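You operate a simulated robot arm through the tools that you are given. There is no shell and no other tool. Be economical: measure what you need, move in short steps, check, and stop when the job is done.

You run a simulated robot arm. Do the job below in one go: nothing can be reset, and whatever is moved stays where it is left.

TASK
Pack the flat case: switch off, lid on, both latches shut.

Only the result counts: the job must be done as asked and must still hold three seconds after the hand-in. Knocking over, shifting, dropping, spilling or breaking anything else fails it. A push-on lid holds only when it is set on centred and level and pressed home; a screw cap is set on level and turned clockwise until tight.

THE ROBOT
A 7-joint arm with a two-finger parallel gripper on a trunk, on a base that drives. Base frame: it is fixed to the floor where the robot stands at the start and does not move with it; the origin is under the middle of the robot, x ahead of it, y to its left, z up; the surface under the hand at the start is at about z = 0.74. Readings come in m, rad, newtons and seconds.
Its first joint turns from -2.897 to 2.897 rad. Places, roughly: black blank (6x13x6 cm) [0.5, 0, 0.8]; flat case [0.6, 0, 0.8]; gain knob [0.6, -0.1, 0.8]; latch by the padded tray [0.5, -0.2, 0.8]; latch by the work mat [0.5, 0.2, 0.8]; lid of the flat case (37x16x9 cm) [0.7, 0.4, 0.8]; mode switch [0.5, -0.1, 0.8]; silver blank (6x13x6 cm) [0.5, 0.1, 0.8]; speed knob [0.6, -0.1, 0.8]; switch of the flat case [0.5, 0.1, 0.8]. Payload 1.57 kg.
The TCP is the grasp point between the finger pads, 0.03 m short of the fingertips. In the tool frame z runs along the fingers and y along their closing line. The gripper opens to 0.08 m. The fingers are 0.017 m wide and 0.012 m thick; the gripper's body (0.04 by 0.082 m) begins 0.08 m behind the TCP.
Orientation is told as [roll, pitch, yaw] about the base's x, y, z axes, in that order, counted from this pose: with the fingers straight down and closing along the base's y, the tool's x points along the base's -x, its y along +y and its z along -z.

THE INTERFACE
- The arm moves only by the tool move_arm. Its argument "series" is a list of rows, each an object of numbers (a shift or turn left out is 0, a gripper value left out holds the last): "tx", "ty", "tz": the shift along the tool's x, y, z in cm; "wx", "wy", "wz": the turn, a rotation vector about the tool's x, y, z in rad; "jaw": the gripper command, from -1 (shut) to 1 (fully open), values between in proportion. In form: [{"tx": .., "ty": .., "tz": .., "wx": .., "wy": .., "wz": .., "jaw": ..}, ...]. A call has 1 to 10 rows; each row shifts and turns the commanded pose from where the row before left it, along the tool's axes as they then stand. A row lasts 0.2 s, in which the tool goes at most 0.05 m and 0.15 rad; a call with a longer step from one row to the next is refused whole, and so is a gripper value outside its range. A pose out of reach is approached as far as the arm can. The call stops where the force on the tool passes 40 N (or 10 N more than at its start, if that is more) or the arm is blocked; 0.2 s more then pass. The fingers move at their own pace (about 0.153 m/s each) and stop on an object; they squeeze with about 38 N. The grip force told is the motor's: it shows also when the fingers shut on nothing. Time passes only in rows, and 0.2 s behind the last, so rows that do not move let the fingers close. The reply holds the time, the measured pose of the TCP, the force on the tool along the base axes, the opening and the grip force, in the units named above and with some noise, with the torque about the TCP (base axes, N m) and any sound that the robot's microphone picked up, and new pictures: "pictures" is both (left out), scene, wrist or none.
- Cameras (640 x 400 px; columns grow to the right, rows downward): "scene" is now at [-0.0195, 0.1717, 1.3813]; the picture's right is [-0.24, -0.97, 0.00], its down [-0.48, 0.12, -0.87] and it looks along [0.84, -0.21, -0.50] (base axes); focal length 258 px, centre (320, 200). "wrist" rides on the gripper at [0.072, -0.007, -0.122] in the tool frame; the picture's right is [0.09, 1.00, 0.00], its down [-0.84, 0.08, -0.54] and it looks along [-0.54, 0.05, 0.84] (tool axes); focal length 238 px, centre (320, 200). There is no depth. A picture from a camera that has moved, and an enlarged one, comes with that camera's place and axes in the base frame and with its lens. The place of the scene camera against the robot may be out by one fixed shift of up to 0.012 m in any direction.
- steer(legs): drives the robot by 1 to 6 legs, each [ahead, left, turn to the left] in m, m and rad, along the robot's own axes; the way and the turn of a leg run together, so that a leg with both is an arc; at most 1.5 m and 3.142 rad a leg. The arm and the cameras ride along, it lands a little off, and it stops where it bumps. It gives what a move gives, and a new picture of the scene camera.
- turn_head(pan, tilt): turns the head with the scene camera to pan (to the left, within 2.496 rad either way) and tilt (down, from -0.506 to 1.204), counted from straight ahead of the robot. It gives what a move gives, and a new picture of the scene camera.
- close_up(camera, box): a new picture of the part [left, top, right, bottom] of that camera's present view, enlarged. It takes no simulated time.
- hand_in(): hands the job in; it is judged then, once.

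Work in short steps. Places have to be worked out from the pictures, the camera data and where the tool is seen: move nearer, look again, correct. Check each grasp and each placing, and mend what went wrong. You have 120 turns and 260 pictures in all, those below and enlarged ones among them. Open the gripper and draw the arm clear of the work before you hand the job in, unless the task says otherwise; then end with one line.

The tools are called after "Request:" as name(argument=value, ...) on one line, values as JSON. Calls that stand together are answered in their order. move_arm: Moves the arm, as the interface text tells. Its arguments: {"type":"object","properties":{"series":{"type":"array","items":{"type":"object","properties":{"tx":{"type":"number"},"ty":{"type":"number"},"tz":{"type":"number"},"wx":{"type":"number"},"wy":{"type":"number"},"wz":{"type":"number"},"jaw":{"type":"number"}}}},"pictures":{"type":"string","enum":["both","scene","wrist","none"]}},"required":["series"]} The other tools are called the same way: steer (legs) drives the base; turn_head (pan, tilt) turns the head that bears the scene camera; close_up (camera, box) takes an enlarged picture of a part of a camera's view; hand_in () hands the job in.

At the start:

```text
time_s: 0.0
tool_pos: [0.6153, 0.1232, 1.1112]
orientation: [-0.001, 0.0, -0.001]
wrist_force: [0.3, 0.3, -0.5]
torque: [-0.01, -0.01, -0.01]
finger_gap: 0.0799
grip_force: 0.0
robot x, y, heading: [-0.0033, 0.001, -0.003]
head pan, tilt: [-0.244, 0.522]
```

scene: 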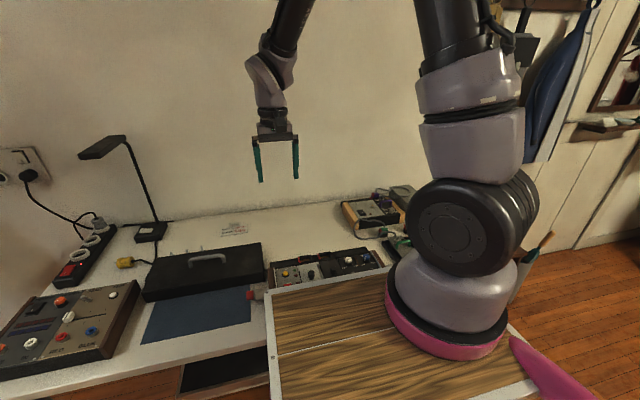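
wrist: 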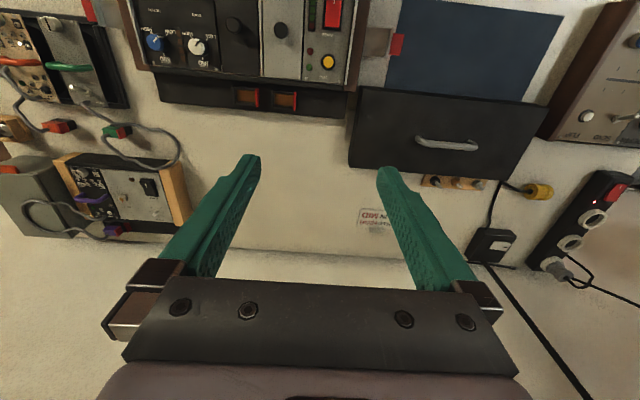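

The case lies ahead with its panel up, and the lid is to the left. I'll enlarge both views first.

Request:
close_up(camera="wrist", box=[120, 0, 420, 188])

Request:
close_up(camera="scene", box=[120, 200, 440, 400])

Request:
turn_head(pan=0.0, tilt=0.9)

```text
2.13 times, centred on (270, 94) of wrist
camera zoom: at [0.5418, 0.118, 1.2327], right [-0.09, 1.0, 0.0], down [0.84, 0.08, 0.54], along [0.54, 0.05, -0.84], focal length 507 px, centre (426, 426)
```

zoom: 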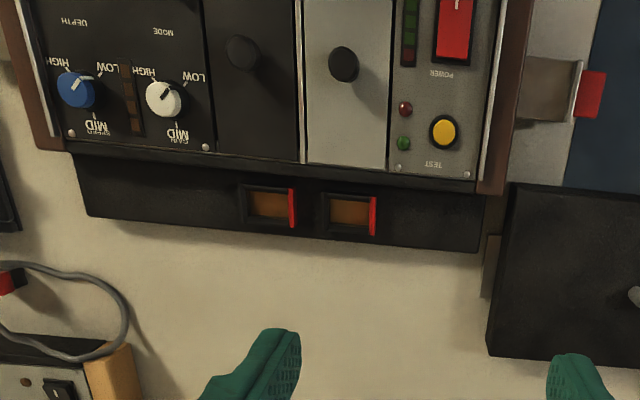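

```text
2.00 times, centred on (280, 300) of scene
camera zoom: at [-0.0195, 0.1717, 1.3813], right [-0.24, -0.97, 0.0], down [-0.48, 0.12, -0.87], along [0.84, -0.21, -0.5], focal length 517 px, centre (400, 0)
```

zoom: 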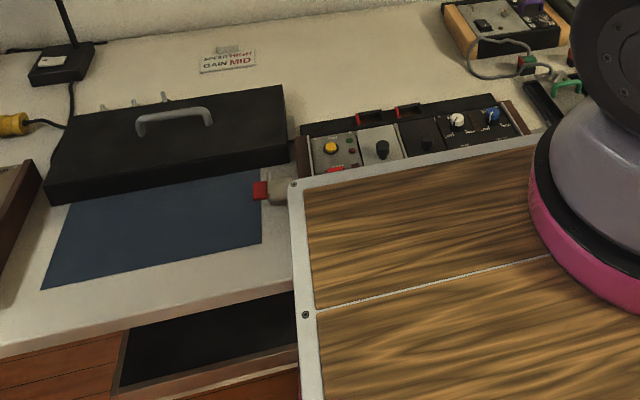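

```text
time_s: 0.8
tool_pos: [0.6147, 0.1227, 1.1117]
orientation: [-0.001, 0.0, 0.0]
wrist_force: [-0.3, -0.4, 0.2]
torque: [-0.01, -0.03, -0.02]
finger_gap: 0.0801
grip_force: 0.1
robot x, y, heading: [0.0037, -0.0018, -0.003]
head pan, tilt: [0.0, 0.901]
camera scene: at [-0.0318, 0.1936, 1.3495], right [0.0, -1.0, 0.0], down [-0.78, 0.0, -0.62], along [0.62, 0.0, -0.78], focal length 258 px, centre (320, 200)
```

scene: 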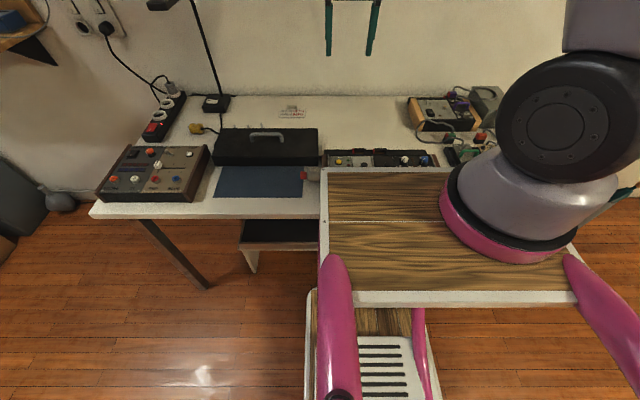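

Robot's own deck hides the case from the head. I'll bring the hand back over the case to see the panel with the wrist camera.

Request:
move_arm(series=[{"tx": 4, "ty": -3}, {"tx": 4, "ty": -3}, {"tx": 4, "ty": -3}, {}], pictures="wrist")

Request:
close_up(camera="wrist", box=[160, 0, 480, 200])

```text
time_s: 1.9
tool_pos: [0.4934, 0.0316, 1.1088]
orientation: [0.0, 0.001, 0.001]
wrist_force: [0.4, -0.6, -0.6]
torque: [0.04, 0.03, -0.02]
finger_gap: 0.0801
grip_force: 0.2
robot x, y, heading: [-0.0004, -0.0008, -0.004]
head pan, tilt: [0.0, 0.901]
camera wrist: at [0.4201, 0.0267, 1.2314], right [-0.09, 1.0, 0.0], down [0.84, 0.08, 0.54], along [0.54, 0.05, -0.84], focal length 238 px, centre (320, 200)
```

wrist: 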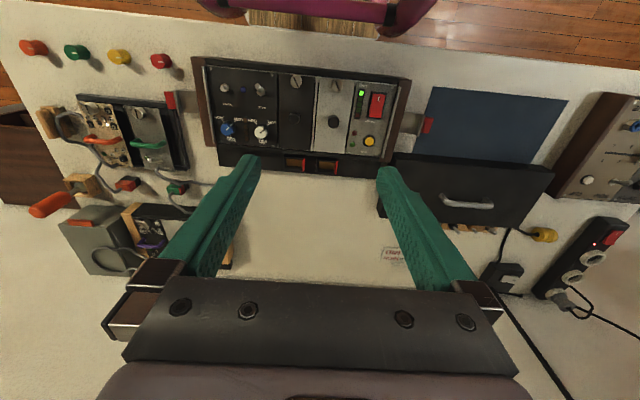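

```text
2.00 times, centred on (320, 100) of wrist
camera zoom: at [0.4201, 0.0267, 1.2314], right [-0.09, 1.0, 0.0], down [0.84, 0.08, 0.54], along [0.54, 0.05, -0.84], focal length 477 px, centre (320, 400)
```

zoom: 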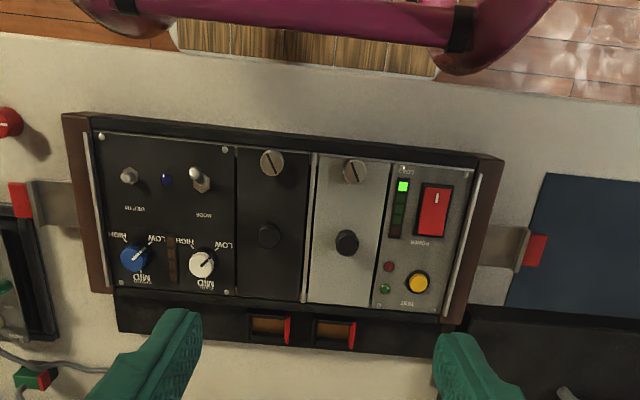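

I judge the red rocker at about (0.495, 0.13, 0.80). I'll drop lower above it to read its marks and height.

Request:
move_arm(series=[{"ty": 4.5, "tz": 3}, {"ty": 4.5, "tz": 3.5}, {"tz": 4.5}, {"tz": 4}, {}], pictures="wrist")

Request:
close_up(camera="wrist", box=[200, 0, 480, 175])

```text
refused: row 1 steps farther than a row can; nothing moved
```

```text
2.29 times, centred on (340, 88) of wrist
camera zoom: at [0.4201, 0.0267, 1.2314], right [-0.09, 1.0, 0.0], down [0.84, 0.08, 0.54], along [0.54, 0.05, -0.84], focal length 545 px, centre (274, 457)
```

zoom: 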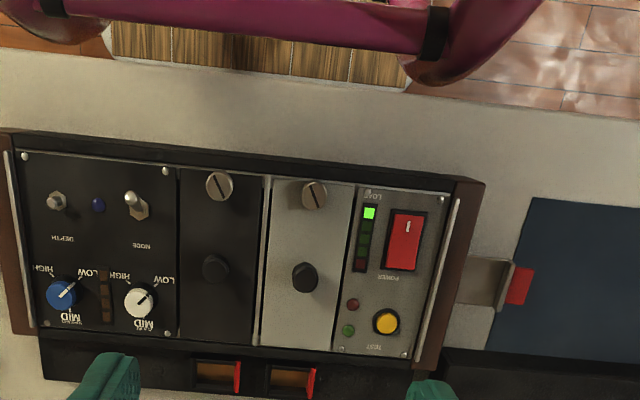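

Splitting that descent into smaller steps.

Request:
move_arm(series=[{"ty": 4, "tz": 2.5}, {"ty": 4, "tz": 2.5}, {"tz": 4.5}, {"tz": 4.5}, {}], pictures="wrist")

Request:
close_up(camera="wrist", box=[200, 0, 480, 175])

```text
time_s: 3.0
tool_pos: [0.4956, 0.1123, 0.9706]
orientation: [0.0, 0.0, 0.002]
wrist_force: [0.1, -0.5, -0.3]
torque: [0.01, 0.01, -0.01]
finger_gap: 0.0798
grip_force: 0.0
robot x, y, heading: [-0.0012, -0.0031, 0.001]
head pan, tilt: [0.0, 0.901]
camera wrist: at [0.4223, 0.1071, 1.092], right [-0.09, 1.0, 0.0], down [0.84, 0.08, 0.54], along [0.54, 0.05, -0.84], focal length 238 px, centre (320, 200)
```

wrist: 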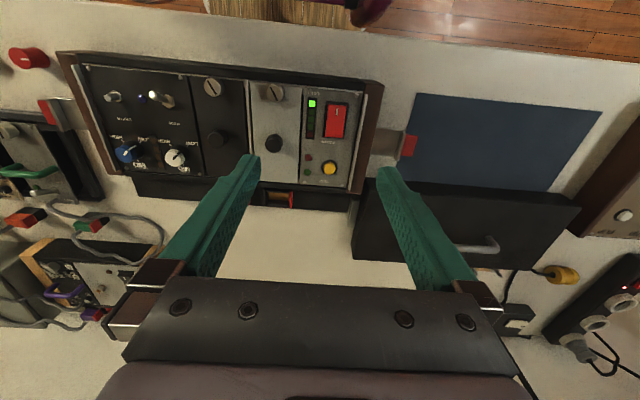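

```text
2.29 times, centred on (340, 88) of wrist
camera zoom: at [0.4223, 0.1071, 1.092], right [-0.09, 1.0, 0.0], down [0.84, 0.08, 0.54], along [0.54, 0.05, -0.84], focal length 545 px, centre (274, 457)
```

zoom: 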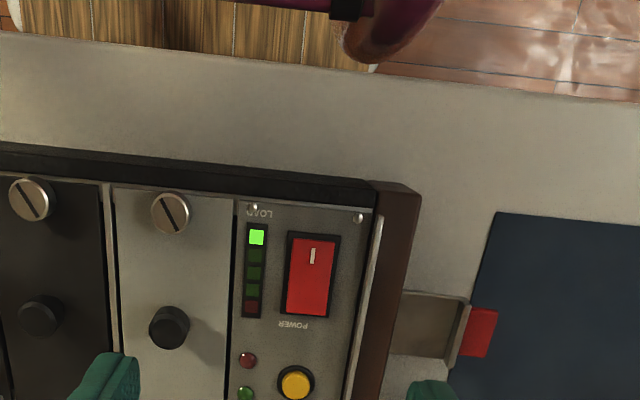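

Rocker is near (0.496, 0.133, 0.79), with an "I" at the robot-side end. I'll enlarge it to see which end is down.

Request:
close_up(camera="wrist", box=[298, 85, 378, 135])

Request:
close_up(camera="wrist", box=[340, 120, 436, 180])

Request:
close_up(camera="wrist", box=[20, 90, 116, 150])

```text
8.00 times, centred on (338, 110) of wrist
camera zoom: at [0.4223, 0.1071, 1.092], right [-0.09, 1.0, 0.0], down [0.84, 0.08, 0.54], along [0.54, 0.05, -0.84], focal length 1907 px, centre (176, 920)
```

zoom: 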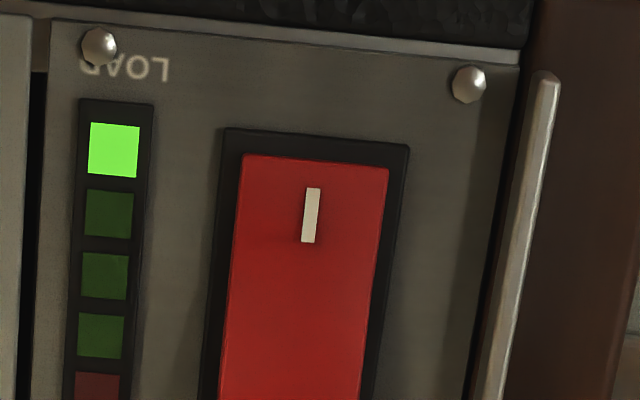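

```text
6.67 times, centred on (388, 150) of wrist
camera zoom: at [0.4223, 0.1071, 1.092], right [-0.09, 1.0, 0.0], down [0.84, 0.08, 0.54], along [0.54, 0.05, -0.84], focal length 1589 px, centre (-133, 533)
```

zoom: 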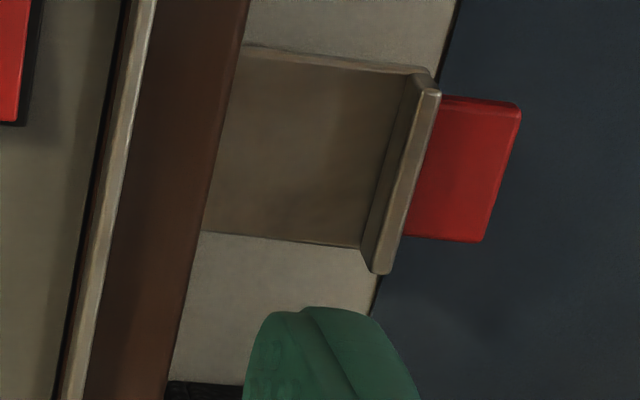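

```text
6.67 times, centred on (68, 120) of wrist
camera zoom: at [0.4223, 0.1071, 1.092], right [-0.09, 1.0, 0.0], down [0.84, 0.08, 0.54], along [0.54, 0.05, -0.84], focal length 1589 px, centre (2000, 733)
```

zoom: 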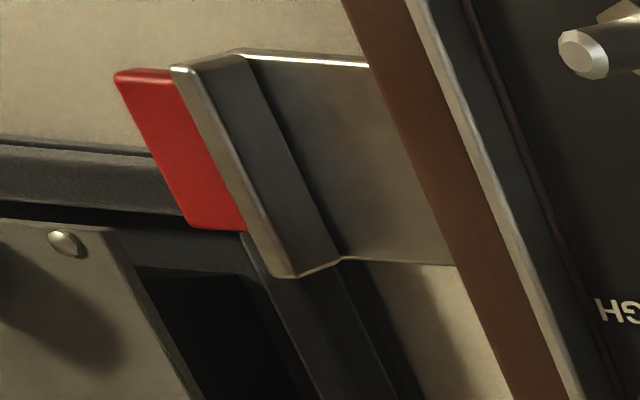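

Request:
close_up(camera="wrist", box=[306, 95, 370, 150])

Request:
move_arm(series=[{"tx": -4, "jaw": -1}, {"tx": -4}, {"tx": -4}, {"tx": -4}, {}], pictures="wrist")

Request:
close_up(camera="wrist", box=[260, 0, 420, 100])

```text
7.27 times, centred on (338, 122) of wrist
camera zoom: at [0.4223, 0.1071, 1.092], right [-0.09, 1.0, 0.0], down [0.84, 0.08, 0.54], along [0.54, 0.05, -0.84], focal length 1734 px, centre (189, 764)
```

zoom: 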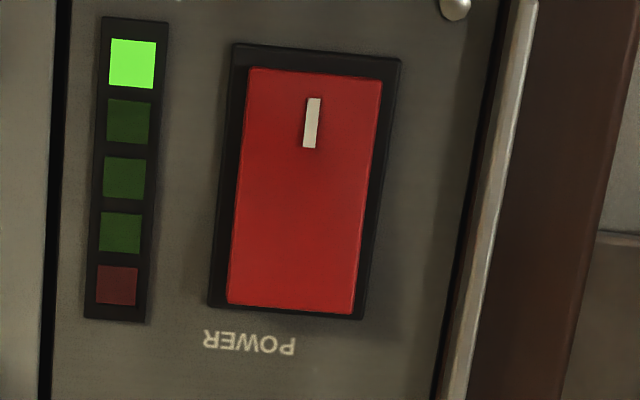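

```text
time_s: 4.2
tool_pos: [0.653, 0.1102, 0.9698]
orientation: [0.0, 0.0, 0.0]
wrist_force: [-0.1, 0.0, 0.3]
torque: [-0.02, -0.01, 0.0]
finger_gap: 0.0002
grip_force: 21.3
robot x, y, heading: [-0.0038, 0.002, 0.0]
head pan, tilt: [0.0, 0.901]
camera wrist: at [0.5802, 0.1045, 1.0916], right [-0.09, 1.0, 0.0], down [0.84, 0.08, 0.54], along [0.54, 0.05, -0.84], focal length 238 px, centre (320, 200)
```

wrist: 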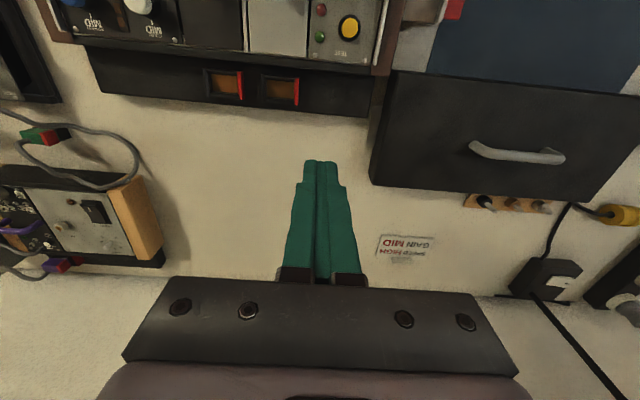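

```text
4.00 times, centred on (340, 50) of wrist
camera zoom: at [0.5802, 0.1045, 1.0916], right [-0.09, 1.0, 0.0], down [0.84, 0.08, 0.54], along [0.54, 0.05, -0.84], focal length 953 px, centre (240, 800)
```

zoom: 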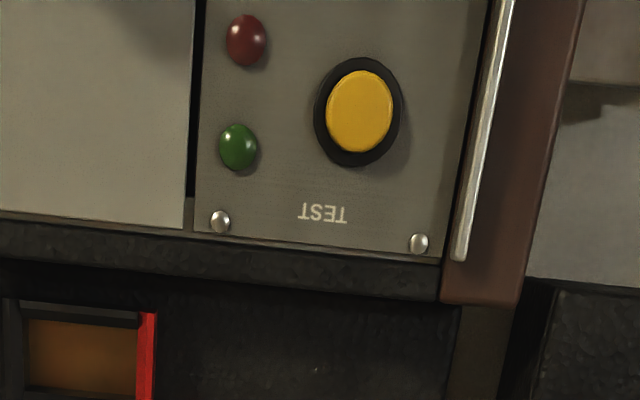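

"I" end is down (on), so I press the far end at about (0.510, 0.133) with closed fingers. Moving above it.

Request:
move_arm(series=[{"tx": 4.5, "ty": 1.2}, {"tx": 4.5, "ty": 1.1}, {"tx": 4.5, "tz": 1}, {"tx": 0.7, "tz": 4.5}, {"tz": 4.5}, {}], pictures="wrist")

Request:
close_up(camera="wrist", box=[240, 60, 400, 180])

```text
time_s: 5.7
tool_pos: [0.5141, 0.1335, 0.8723]
orientation: [0.0, 0.0, 0.001]
wrist_force: [-0.3, -0.1, -0.2]
torque: [-0.01, 0.02, 0.0]
finger_gap: 0.0
grip_force: 21.4
robot x, y, heading: [0.0017, 0.0006, -0.003]
head pan, tilt: [0.0, 0.901]
camera wrist: at [0.441, 0.1285, 0.9941], right [-0.09, 1.0, 0.0], down [0.84, 0.08, 0.54], along [0.54, 0.05, -0.84], focal length 238 px, centre (320, 200)
```

wrist: 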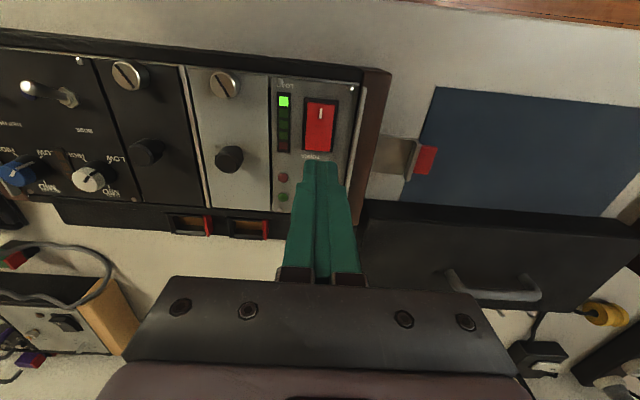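

```text
3.33 times, centred on (320, 120) of wrist
camera zoom: at [0.441, 0.1285, 0.9941], right [-0.09, 1.0, 0.0], down [0.84, 0.08, 0.54], along [0.54, 0.05, -0.84], focal length 794 px, centre (320, 467)
```

zoom: 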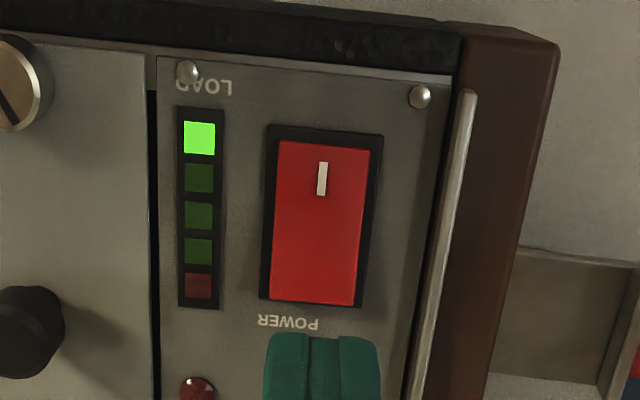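

Far end of the rocker comes out near x 0.513, z 0.81. I shift to x 0.504 and go down slowly.

Request:
move_arm(series=[{"tx": 1.0}, {"tz": 1.5}, {"tz": 0.8}, {"tz": 0.5}, {"tz": 0.4}, {}], pictures="wrist")

Request:
close_up(camera="wrist", box=[240, 60, 400, 180])

```text
time_s: 7.0
tool_pos: [0.5047, 0.135, 0.8394]
orientation: [0.0, 0.0, -0.001]
wrist_force: [0.0, -0.4, 0.6]
torque: [-0.02, 0.03, -0.02]
finger_gap: 0.0001
grip_force: 21.4
robot x, y, heading: [0.0025, 0.0007, -0.004]
head pan, tilt: [0.0, 0.901]
camera wrist: at [0.4306, 0.1304, 0.9611], right [-0.09, 1.0, 0.0], down [0.84, 0.08, 0.54], along [0.54, 0.05, -0.84], focal length 238 px, centre (320, 200)
```

wrist: 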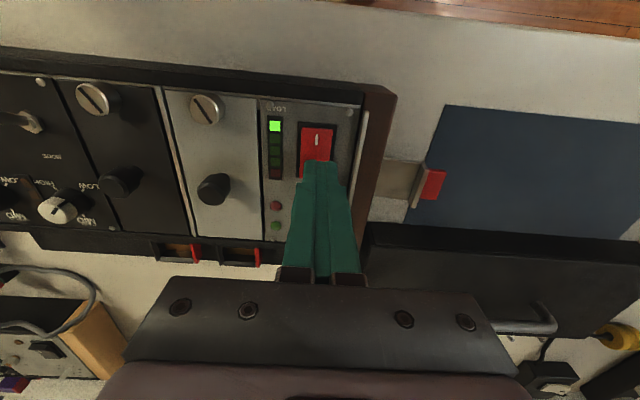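

```text
3.33 times, centred on (320, 120) of wrist
camera zoom: at [0.4306, 0.1304, 0.9611], right [-0.09, 1.0, 0.0], down [0.84, 0.08, 0.54], along [0.54, 0.05, -0.84], focal length 794 px, centre (320, 467)
```

zoom: 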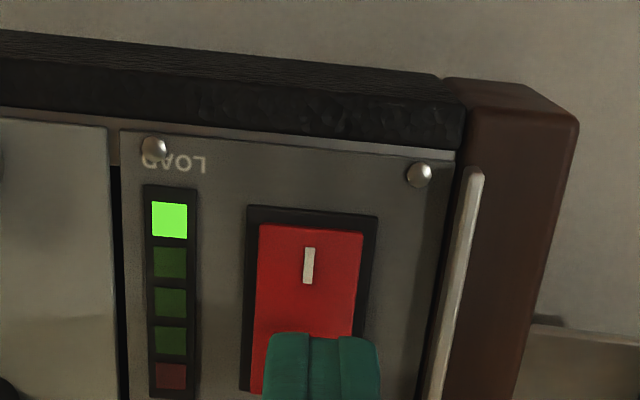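

No contact yet with the tip over the rocker's far half; I continue down, in small steps.

Request:
move_arm(series=[{"tz": 0.4}, {"tz": 0.4}, {"tz": 0.4}, {"tz": 0.3}, {}], pictures="wrist")

Request:
close_up(camera="wrist", box=[240, 60, 400, 180])

```text
time_s: 8.0
tool_pos: [0.5037, 0.1362, 0.8272]
orientation: [0.001, -0.003, 0.001]
wrist_force: [-4.2, -2.8, 16.5]
torque: [-0.13, 0.19, 0.01]
finger_gap: 0.0
grip_force: 21.2
robot x, y, heading: [0.0023, -0.0008, 0.005]
head pan, tilt: [0.0, 0.901]
heard: click, click
stopped in row 4: the force on the tool passed its limit at 55 N (the readings are from after the stop); the commanded pose is now the measured one
camera wrist: at [0.43, 0.1304, 0.9492], right [-0.09, 1.0, 0.0], down [0.84, 0.08, 0.54], along [0.54, 0.05, -0.84], focal length 238 px, centre (320, 200)
```

wrist: 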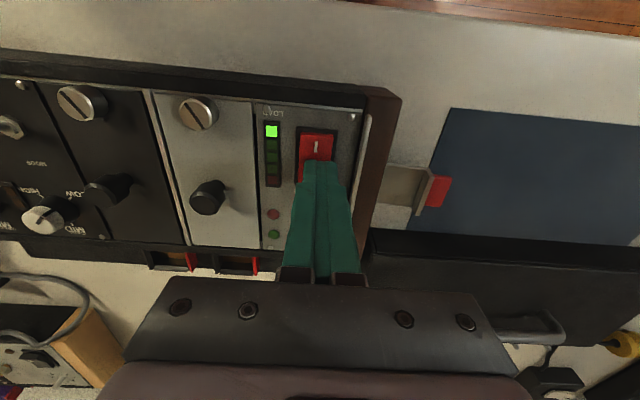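

```text
3.33 times, centred on (320, 120) of wrist
camera zoom: at [0.43, 0.1304, 0.9492], right [-0.09, 1.0, 0.0], down [0.84, 0.08, 0.54], along [0.54, 0.05, -0.84], focal length 794 px, centre (320, 467)
```

zoom: 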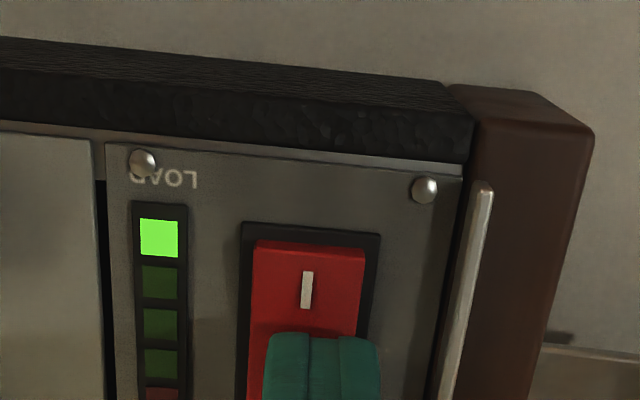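

Two clicks were heard. I lift and compare the rocker's tilt.

Request:
move_arm(series=[{"tz": -2}, {"tz": -2.5}, {"tz": -4}, {"tz": -4}, {}], pictures="wrist")

Request:
close_up(camera="wrist", box=[250, 80, 380, 180])

```text
time_s: 9.2
tool_pos: [0.5063, 0.1354, 0.9516]
orientation: [0.001, -0.002, -0.001]
wrist_force: [-0.7, -0.5, -0.3]
torque: [-0.02, -0.03, -0.02]
finger_gap: 0.0
grip_force: 21.6
robot x, y, heading: [0.0014, 0.0024, -0.002]
head pan, tilt: [0.0, 0.901]
camera wrist: at [0.432, 0.1303, 1.0726], right [-0.09, 1.0, 0.0], down [0.84, 0.08, 0.54], along [0.54, 0.05, -0.84], focal length 238 px, centre (320, 200)
```

wrist: 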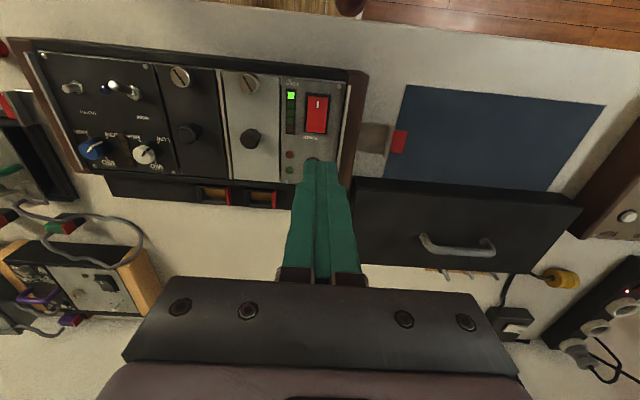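

```text
4.00 times, centred on (315, 130) of wrist
camera zoom: at [0.432, 0.1303, 1.0726], right [-0.09, 1.0, 0.0], down [0.84, 0.08, 0.54], along [0.54, 0.05, -0.84], focal length 953 px, centre (340, 480)
```

zoom: 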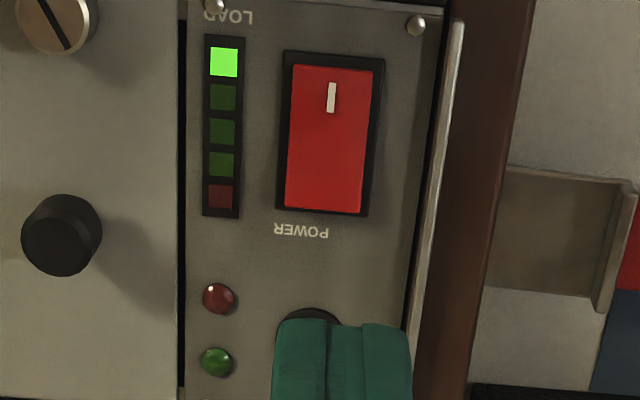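

The rocker still looks "I"-down — the wide tip probably spanned the pivot and rocked it back (two clicks). I'll tilt the tool 0.3 rad so one tip edge presses only the far end near x 0.511, stopping at the first click.

Request:
move_arm(series=[{"wy": 0.15}, {"wy": 0.15}, {"tx": -0.57, "tz": -0.18, "ty": -0.1}, {"tx": -1.1, "tz": 3.55}, {"tx": -1.1, "tz": 3.55}, {"tx": -0.9, "tz": 2.9}, {}], pictures="wrist")

Request:
close_up(camera="wrist", box=[240, 80, 400, 200])

```text
time_s: 10.8
tool_pos: [0.5108, 0.1361, 0.8466]
orientation: [0.004, 0.297, 0.0]
wrist_force: [-0.1, 0.9, -0.4]
torque: [-0.02, -0.02, -0.03]
finger_gap: 0.0
grip_force: 21.5
robot x, y, heading: [0.0022, 0.0006, -0.0]
head pan, tilt: [0.0, 0.901]
camera wrist: at [0.4765, 0.13, 0.9837], right [-0.09, 1.0, 0.03], down [0.96, 0.08, 0.27], along [0.27, 0.05, -0.96], focal length 238 px, centre (320, 200)
```

wrist: 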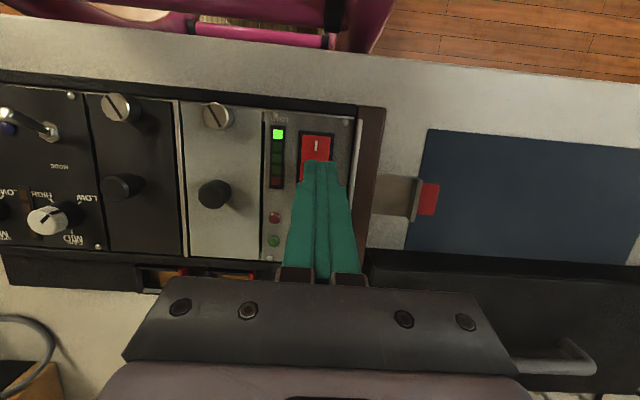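

```text
3.33 times, centred on (320, 140) of wrist
camera zoom: at [0.4765, 0.13, 0.9837], right [-0.09, 1.0, 0.03], down [0.96, 0.08, 0.27], along [0.27, 0.05, -0.96], focal length 794 px, centre (320, 400)
```

zoom: 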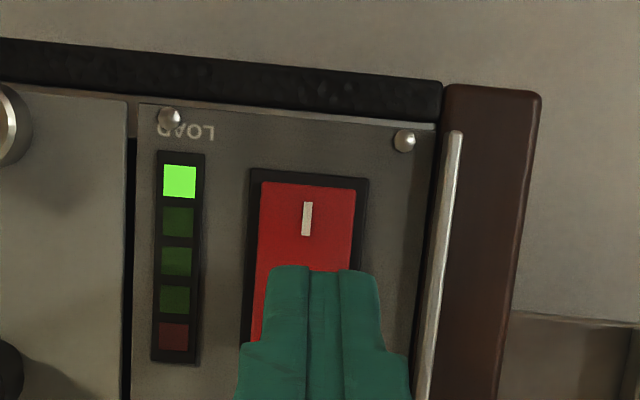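

Request:
move_arm(series=[{"ty": -0.25}, {"tx": -0.12, "tz": 0.38}, {"tx": -0.09, "tz": 0.29}, {"tx": -0.06, "tz": 0.19}], pictures="none")

```text
time_s: 11.8
tool_pos: [0.5113, 0.1332, 0.8373]
orientation: [0.002, 0.297, -0.001]
wrist_force: [0.1, -0.3, -0.1]
torque: [0.02, 0.02, 0.01]
finger_gap: 0.0
grip_force: 21.4
robot x, y, heading: [-0.0016, 0.0003, 0.0]
head pan, tilt: [0.0, 0.901]
```

Edge at about z 0.806, no contact; I go on in 2 mm steps.

Request:
move_arm(series=[{"tx": -0.06, "tz": 0.19}, {"tx": -0.06, "tz": 0.19}, {}], pictures="none")

```text
time_s: 12.6
tool_pos: [0.5107, 0.1329, 0.8346]
orientation: [0.0, 0.297, 0.0]
wrist_force: [0.3, -0.1, -0.6]
torque: [0.03, 0.03, -0.02]
finger_gap: 0.0001
grip_force: 21.1
robot x, y, heading: [0.0018, 0.0011, 0.005]
head pan, tilt: [0.0, 0.901]
```

Request:
move_arm(series=[{"tx": -0.06, "tz": 0.19}, {"tx": -0.06, "tz": 0.19}, {}], pictures="none")

```text
time_s: 13.4
tool_pos: [0.5106, 0.1323, 0.8301]
orientation: [0.001, 0.298, 0.0]
wrist_force: [-0.8, -0.6, -0.4]
torque: [-0.02, 0.03, -0.01]
finger_gap: 0.0
grip_force: 21.6
robot x, y, heading: [0.0006, 0.0004, 0.003]
head pan, tilt: [0.0, 0.901]
```

Edge near 0.799, still free; continuing at the same pace with a look.

Request:
move_arm(series=[{"tx": -0.06, "tz": 0.19}, {}], pictures="wrist")

Request:
close_up(camera="wrist", box=[240, 80, 400, 200])

```text
time_s: 14.0
tool_pos: [0.5104, 0.1314, 0.8283]
orientation: [0.001, 0.299, 0.001]
wrist_force: [0.6, -0.4, 0.6]
torque: [0.02, -0.02, -0.04]
finger_gap: 0.0
grip_force: 21.0
robot x, y, heading: [0.0009, -0.0014, 0.001]
head pan, tilt: [0.0, 0.901]
heard: click
camera wrist: at [0.4759, 0.1269, 0.9659], right [-0.09, 1.0, 0.03], down [0.96, 0.08, 0.27], along [0.27, 0.05, -0.96], focal length 238 px, centre (320, 200)
```

wrist: 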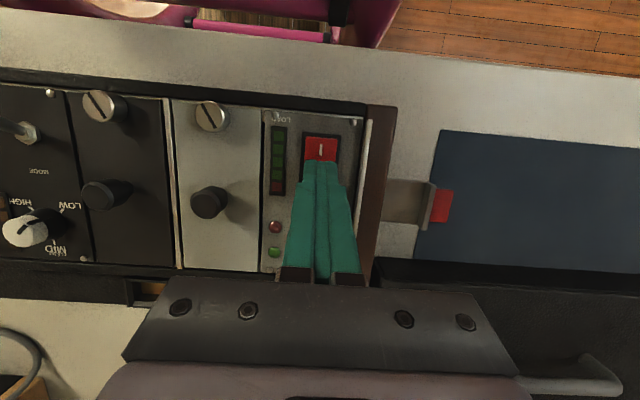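

```text
3.33 times, centred on (320, 140) of wrist
camera zoom: at [0.4759, 0.1269, 0.9659], right [-0.09, 1.0, 0.03], down [0.96, 0.08, 0.27], along [0.27, 0.05, -0.96], focal length 794 px, centre (320, 400)
```

zoom: 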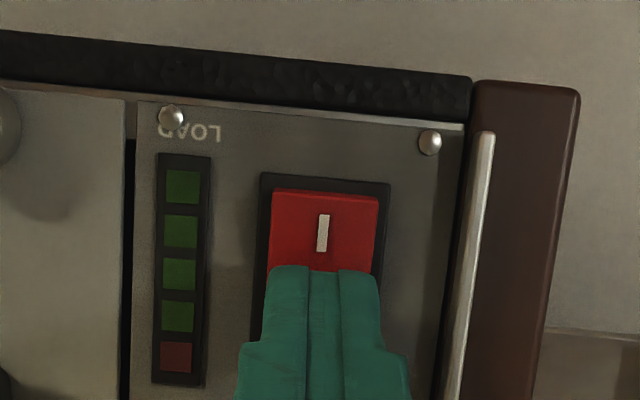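

One click and the LOAD light went out: the switch is off. I lift away, straighten the tool, and look at lid and case together.

Request:
move_arm(series=[{"tx": 0.9, "tz": -2.9}, {"tx": 1.3, "tz": -4.2}, {"tx": 1.3, "tz": -4.2}, {"wy": -0.15, "tz": -2}, {"wy": -0.15, "tz": -2}, {"tz": -4}, {"ty": 3, "tx": 2}, {}], pictures="wrist")

Request:
close_up(camera="wrist", box=[140, 40, 380, 190])

Request:
close_up(camera="wrist", box=[320, 90, 560, 240])

```text
time_s: 15.8
tool_pos: [0.4966, 0.1634, 1.0255]
orientation: [0.002, -0.002, 0.0]
wrist_force: [-0.1, -0.5, 0.0]
torque: [0.0, 0.02, 0.0]
finger_gap: 0.0
grip_force: 20.9
robot x, y, heading: [-0.0019, -0.0041, 0.003]
head pan, tilt: [0.0, 0.901]
camera wrist: at [0.4243, 0.1585, 1.1466], right [-0.09, 1.0, 0.0], down [0.84, 0.08, 0.54], along [0.54, 0.05, -0.84], focal length 238 px, centre (320, 200)
```

wrist: 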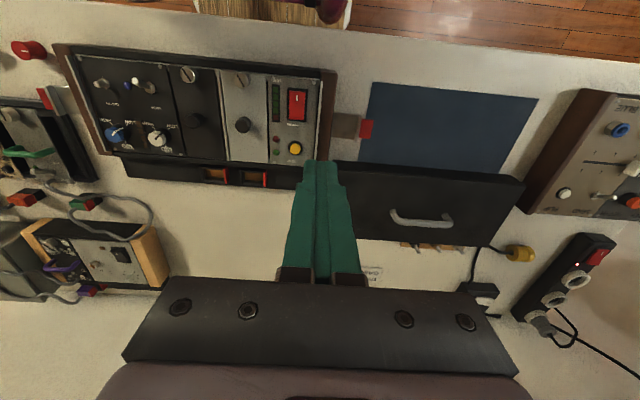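

```text
2.67 times, centred on (260, 115) of wrist
camera zoom: at [0.4243, 0.1585, 1.1466], right [-0.09, 1.0, 0.0], down [0.84, 0.08, 0.54], along [0.54, 0.05, -0.84], focal length 636 px, centre (480, 427)
```

zoom: 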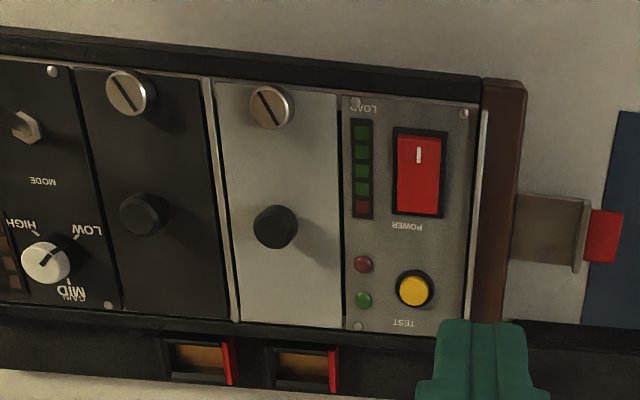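

```text
2.67 times, centred on (440, 165) of wrist
camera zoom: at [0.4243, 0.1585, 1.1466], right [-0.09, 1.0, 0.0], down [0.84, 0.08, 0.54], along [0.54, 0.05, -0.84], focal length 636 px, centre (0, 293)
```

zoom: 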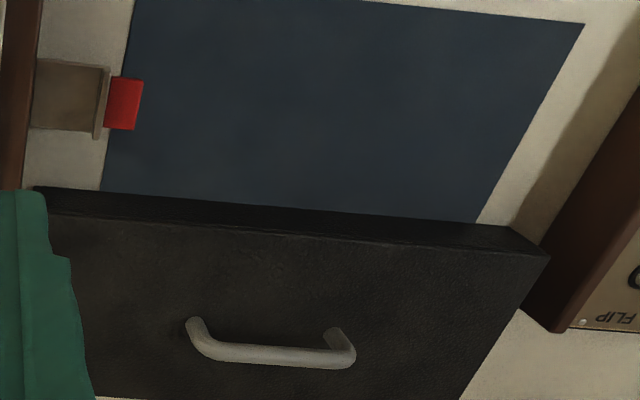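

I want a true top-down view of the case: tilt the tool 0.57 rad so the wrist camera looks straight down, standing ahead of the case so the fingers don't cover it.

Request:
move_arm(series=[{"tx": -3.3, "ty": -2.7, "tz": -0.6}, {"tx": -3.3, "ty": -2.7, "tz": -0.6}, {"tx": -3.3, "ty": -2.7, "tz": -0.6}, {"tx": -3.3, "ty": -2.7, "tz": -0.6}, {"tx": -3.3, "ty": -2.7, "tz": -0.6}, {"tx": -3.3, "ty": -2.7, "tz": -0.6, "wy": 0.143}, {"wy": 0.143}, {"wy": 0.143}, {"wy": 0.143}, {}], pictures="wrist")

Request:
close_up(camera="wrist", box=[160, 0, 480, 200])

```text
time_s: 18.0
tool_pos: [0.6977, -0.0002, 1.0617]
orientation: [0.001, 0.572, 0.003]
wrist_force: [-0.5, -0.1, 0.6]
torque: [0.0, -0.02, 0.0]
finger_gap: 0.0
grip_force: 21.5
robot x, y, heading: [0.0016, -0.0005, 0.002]
head pan, tilt: [0.0, 0.901]
camera wrist: at [0.7007, -0.0051, 1.2031], right [-0.08, 1.0, 0.05], down [1.0, 0.08, 0.0], along [0.0, 0.05, -1.0], focal length 238 px, centre (320, 200)
```

wrist: 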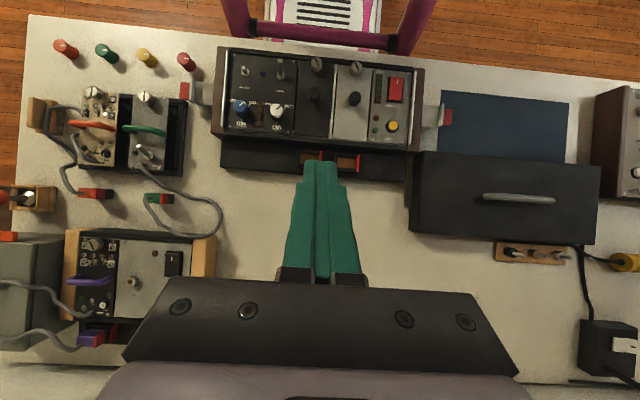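

```text
2.00 times, centred on (320, 100) of wrist
camera zoom: at [0.7007, -0.0051, 1.2031], right [-0.08, 1.0, 0.05], down [1.0, 0.08, 0.0], along [0.0, 0.05, -1.0], focal length 477 px, centre (320, 400)
```

zoom: 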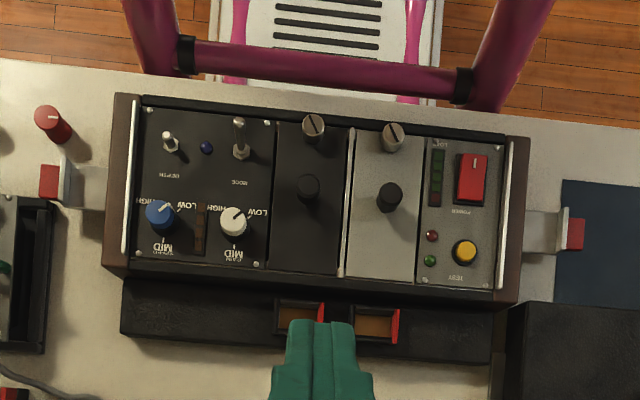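

Case rim centre comes out at about (0.528, 0.000), nearly square to the base axes. Same kind of view for the lid.

Request:
move_arm(series=[{"tx": -1.05, "ty": 4.1, "tz": -0.68}, {"tx": -1.05, "ty": 4.1, "tz": -0.68}, {"tx": -1.05, "ty": 4.1, "tz": -0.68}, {"tx": -1.05, "ty": 4.1, "tz": -0.68}, {"tx": -1.05, "ty": 4.1, "tz": -0.68}, {"tx": -1.05, "ty": 4.1, "tz": -0.68}, {"tx": -1.05, "ty": 4.1, "tz": -0.68}, {"tx": -1.05, "ty": 4.1, "tz": -0.68}, {}], pictures="wrist")

Request:
close_up(camera="wrist", box=[160, 0, 480, 200])

Request:
close_up(camera="scene", box=[180, 90, 360, 220])

```text
time_s: 20.0
tool_pos: [0.7984, 0.3271, 1.0643]
orientation: [0.001, 0.571, 0.003]
wrist_force: [-1.3, -0.7, -0.6]
torque: [-0.03, 0.0, 0.0]
finger_gap: 0.0001
grip_force: 21.1
robot x, y, heading: [0.0012, -0.0005, 0.0]
head pan, tilt: [0.0, 0.901]
camera wrist: at [0.8007, 0.3226, 1.204], right [-0.08, 1.0, 0.05], down [1.0, 0.08, 0.0], along [0.0, 0.05, -1.0], focal length 238 px, centre (320, 200)
```

wrist: 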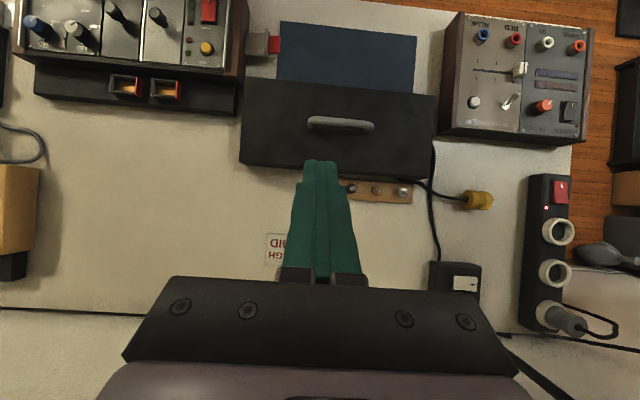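

```text
2.00 times, centred on (320, 100) of wrist
camera zoom: at [0.8007, 0.3226, 1.204], right [-0.08, 1.0, 0.05], down [1.0, 0.08, 0.0], along [0.0, 0.05, -1.0], focal length 477 px, centre (320, 400)
```

zoom: 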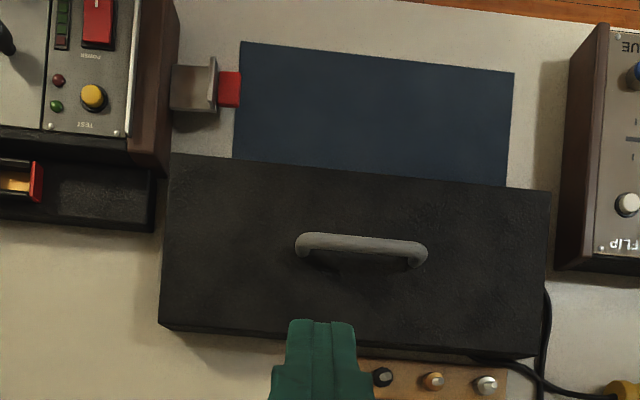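

```text
3.08 times, centred on (270, 155) of scene
camera zoom: at [-0.0319, 0.1936, 1.3494], right [0.0, -1.0, 0.0], down [-0.78, 0.0, -0.62], along [0.62, 0.0, -0.78], focal length 795 px, centre (474, 338)
```

zoom: 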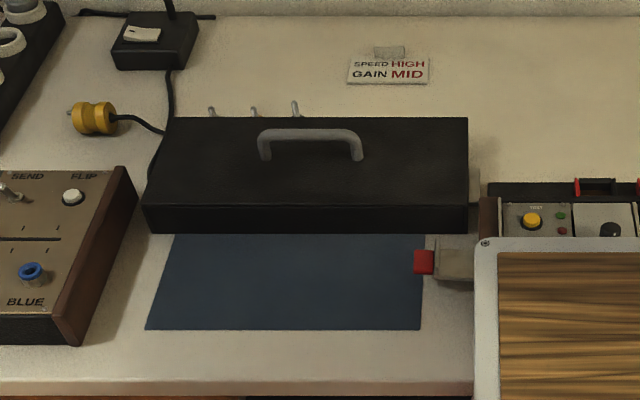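

Lid centre and handle centre agree at about (0.671, 0.364), bar along y. I straighten the tool, go above the handle, then turn 90° so the fingers close across the bar.

Request:
move_arm(series=[{"wy": -0.143, "jaw": 1}, {"wy": -0.143}, {"wy": -0.143}, {"wy": -0.143}, {"tx": 4.2, "ty": 1.2, "wz": -0.14}, {"tx": 4.2, "ty": 1.8, "wz": -0.14}, {"tx": 3.5, "ty": 3.0, "wz": -0.14}, {"wz": -0.14}, {"wz": -0.14}, {"wz": -0.14}], pictures="none")

Request:
move_arm(series=[{"wz": -0.145}, {"wz": -0.145}, {"wz": -0.145}, {"wz": -0.145}, {"wz": -0.15}, {}], pictures="wrist")

```text
time_s: 22.2
tool_pos: [0.669, 0.3712, 1.0634]
orientation: [-0.002, -0.002, 0.842]
wrist_force: [0.6, -0.2, 0.7]
torque: [0.01, 0.01, -0.01]
finger_gap: 0.0798
grip_force: 0.1
robot x, y, heading: [-0.0022, -0.0035, -0.005]
head pan, tilt: [0.0, 0.901]
```

```text
time_s: 23.6
tool_pos: [0.6691, 0.372, 1.0628]
orientation: [-0.001, -0.003, 1.575]
wrist_force: [-0.6, 0.3, 0.6]
torque: [-0.02, -0.02, -0.03]
finger_gap: 0.0802
grip_force: 0.0
robot x, y, heading: [-0.0003, -0.0024, 0.001]
head pan, tilt: [0.0, 0.901]
camera wrist: at [0.6737, 0.301, 1.1843], right [-1.0, -0.09, 0.0], down [-0.08, 0.84, 0.54], along [-0.05, 0.54, -0.84], focal length 238 px, centre (320, 200)
```

wrist: 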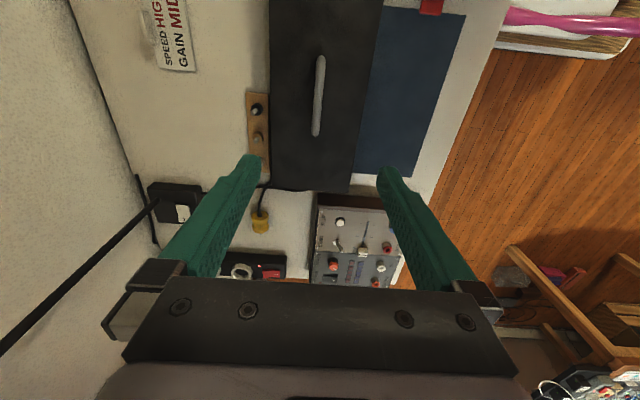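

Aligned. Correct by 8 mm and descend to z≈0.89 for a check.

Request:
move_arm(series=[{"tx": 0.8, "ty": -0.2, "tz": 4.5}, {"tz": 4.5}, {"tz": 4.5}, {"tz": 3.5}, {}], pictures="both")

Request:
close_up(camera="scene", box=[190, 80, 350, 180])

```text
time_s: 24.8
tool_pos: [0.6705, 0.3641, 0.8948]
orientation: [-0.004, -0.002, 1.57]
wrist_force: [-0.2, -0.1, -0.4]
torque: [0.02, -0.01, -0.02]
finger_gap: 0.08
grip_force: 0.0
robot x, y, heading: [-0.0003, -0.0039, -0.0]
head pan, tilt: [0.0, 0.901]
camera scene: at [-0.0319, 0.1936, 1.3494], right [0.0, -1.0, 0.0], down [-0.78, 0.0, -0.62], along [0.62, 0.0, -0.78], focal length 258 px, centre (320, 200)
camera wrist: at [0.6751, 0.2926, 1.0156], right [-1.0, -0.09, 0.0], down [-0.08, 0.84, 0.54], along [-0.05, 0.54, -0.84], focal length 238 px, centre (320, 200)
```

scene: 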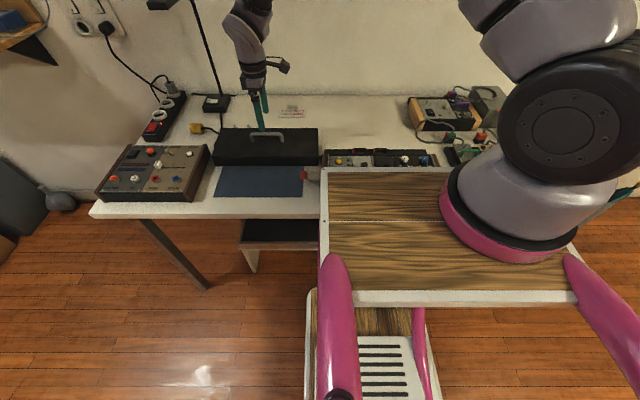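
wrist: 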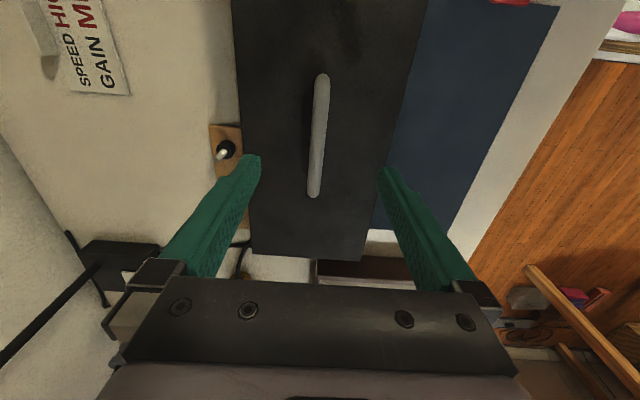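

```text
4.00 times, centred on (270, 130) of scene
camera zoom: at [-0.0319, 0.1936, 1.3494], right [0.0, -1.0, 0.0], down [-0.78, 0.0, -0.62], along [0.62, 0.0, -0.78], focal length 1034 px, centre (520, 480)
```

zoom: 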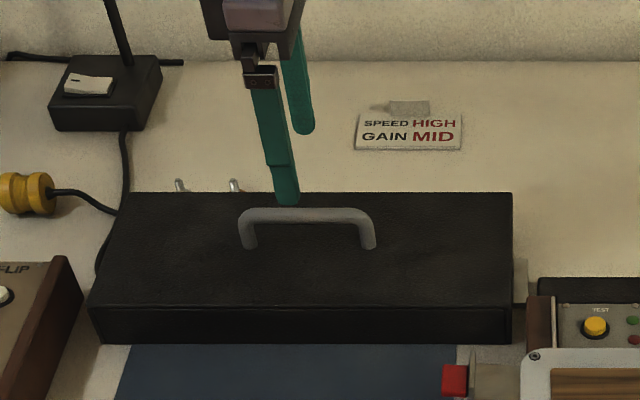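

Bar centre is y≈0.364, z≈0.815, centred between the fingers. Descending to z≈0.828 and closing.

Request:
move_arm(series=[{"tz": 3}, {"tz": 2}, {"tz": 1}, {"tz": 0.6}, {}], pictures="both")

Request:
close_up(camera="scene", box=[210, 90, 330, 165])

```text
time_s: 26.0
tool_pos: [0.6733, 0.3653, 0.8274]
orientation: [-0.002, -0.001, 1.57]
wrist_force: [0.1, 0.0, -0.2]
torque: [0.03, -0.03, -0.01]
finger_gap: 0.0801
grip_force: 0.0
robot x, y, heading: [-0.0024, 0.0023, 0.0]
head pan, tilt: [0.0, 0.901]
camera scene: at [-0.0318, 0.1936, 1.3494], right [0.0, -1.0, 0.0], down [-0.78, 0.0, -0.62], along [0.62, 0.0, -0.78], focal length 258 px, centre (320, 200)
camera wrist: at [0.6766, 0.2936, 0.9485], right [-1.0, -0.09, 0.0], down [-0.08, 0.84, 0.54], along [-0.05, 0.54, -0.84], focal length 238 px, centre (320, 200)
```

scene: 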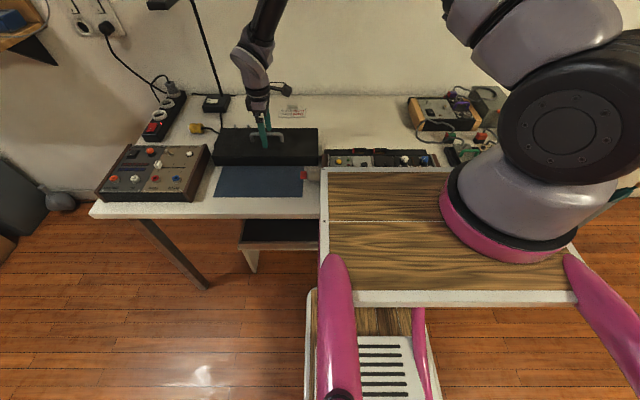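
wrist: 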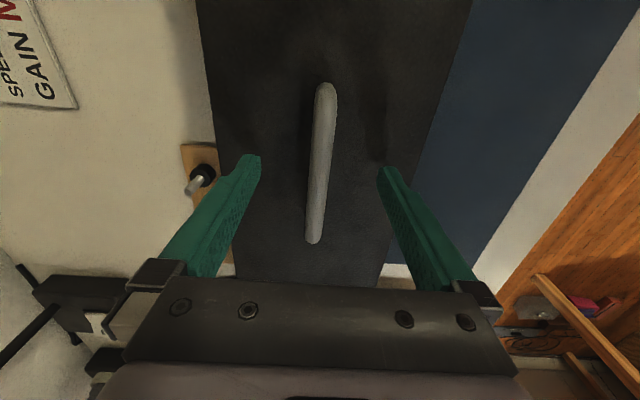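

```text
5.33 times, centred on (270, 128) of scene
camera zoom: at [-0.0318, 0.1936, 1.3494], right [0.0, -1.0, 0.0], down [-0.78, 0.0, -0.62], along [0.62, 0.0, -0.78], focal length 1379 px, centre (587, 587)
```

zoom: 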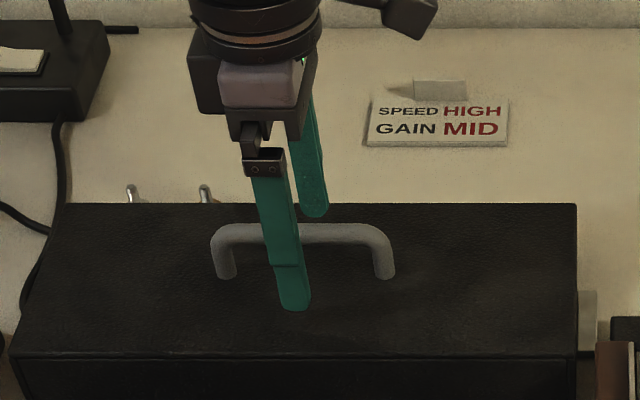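

Request:
move_arm(series=[{"tz": 0.6}, {"jaw": -1}, {}, {}], pictures="wrist")

Request:
close_up(camera="scene", box=[210, 90, 330, 165])

```text
time_s: 27.0
tool_pos: [0.6714, 0.3642, 0.8208]
orientation: [-0.003, -0.002, 1.569]
wrist_force: [3.6, -0.2, 1.0]
torque: [-0.05, 0.07, -0.01]
finger_gap: 0.0125
grip_force: 29.4
robot x, y, heading: [-0.0038, 0.0, -0.002]
head pan, tilt: [0.0, 0.901]
camera wrist: at [0.6766, 0.2936, 0.9431], right [-1.0, -0.09, 0.0], down [-0.08, 0.84, 0.54], along [-0.05, 0.54, -0.84], focal length 238 px, centre (320, 200)
```

wrist: 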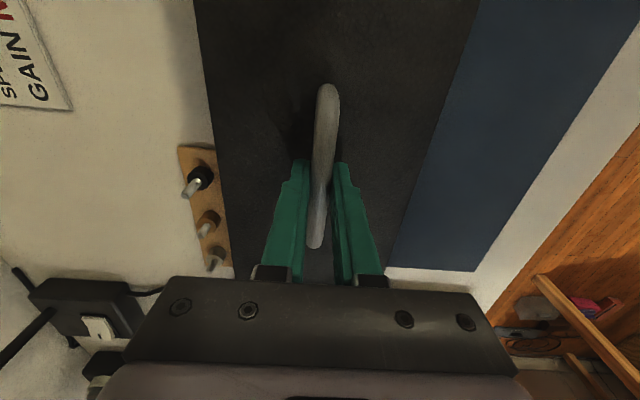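

```text
5.33 times, centred on (270, 128) of scene
camera zoom: at [-0.0317, 0.1936, 1.3494], right [0.0, -1.0, 0.0], down [-0.78, 0.0, -0.62], along [0.62, 0.0, -0.78], focal length 1379 px, centre (587, 587)
```

zoom: 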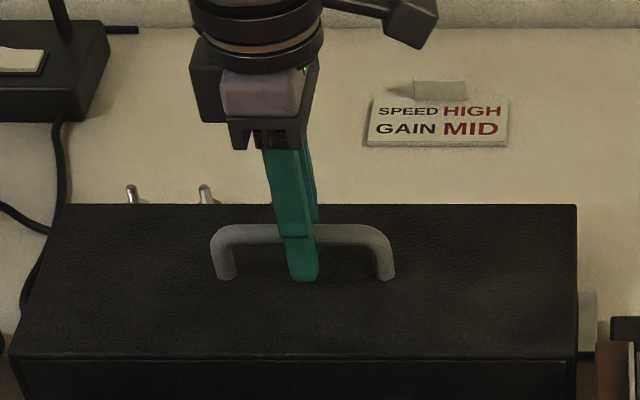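

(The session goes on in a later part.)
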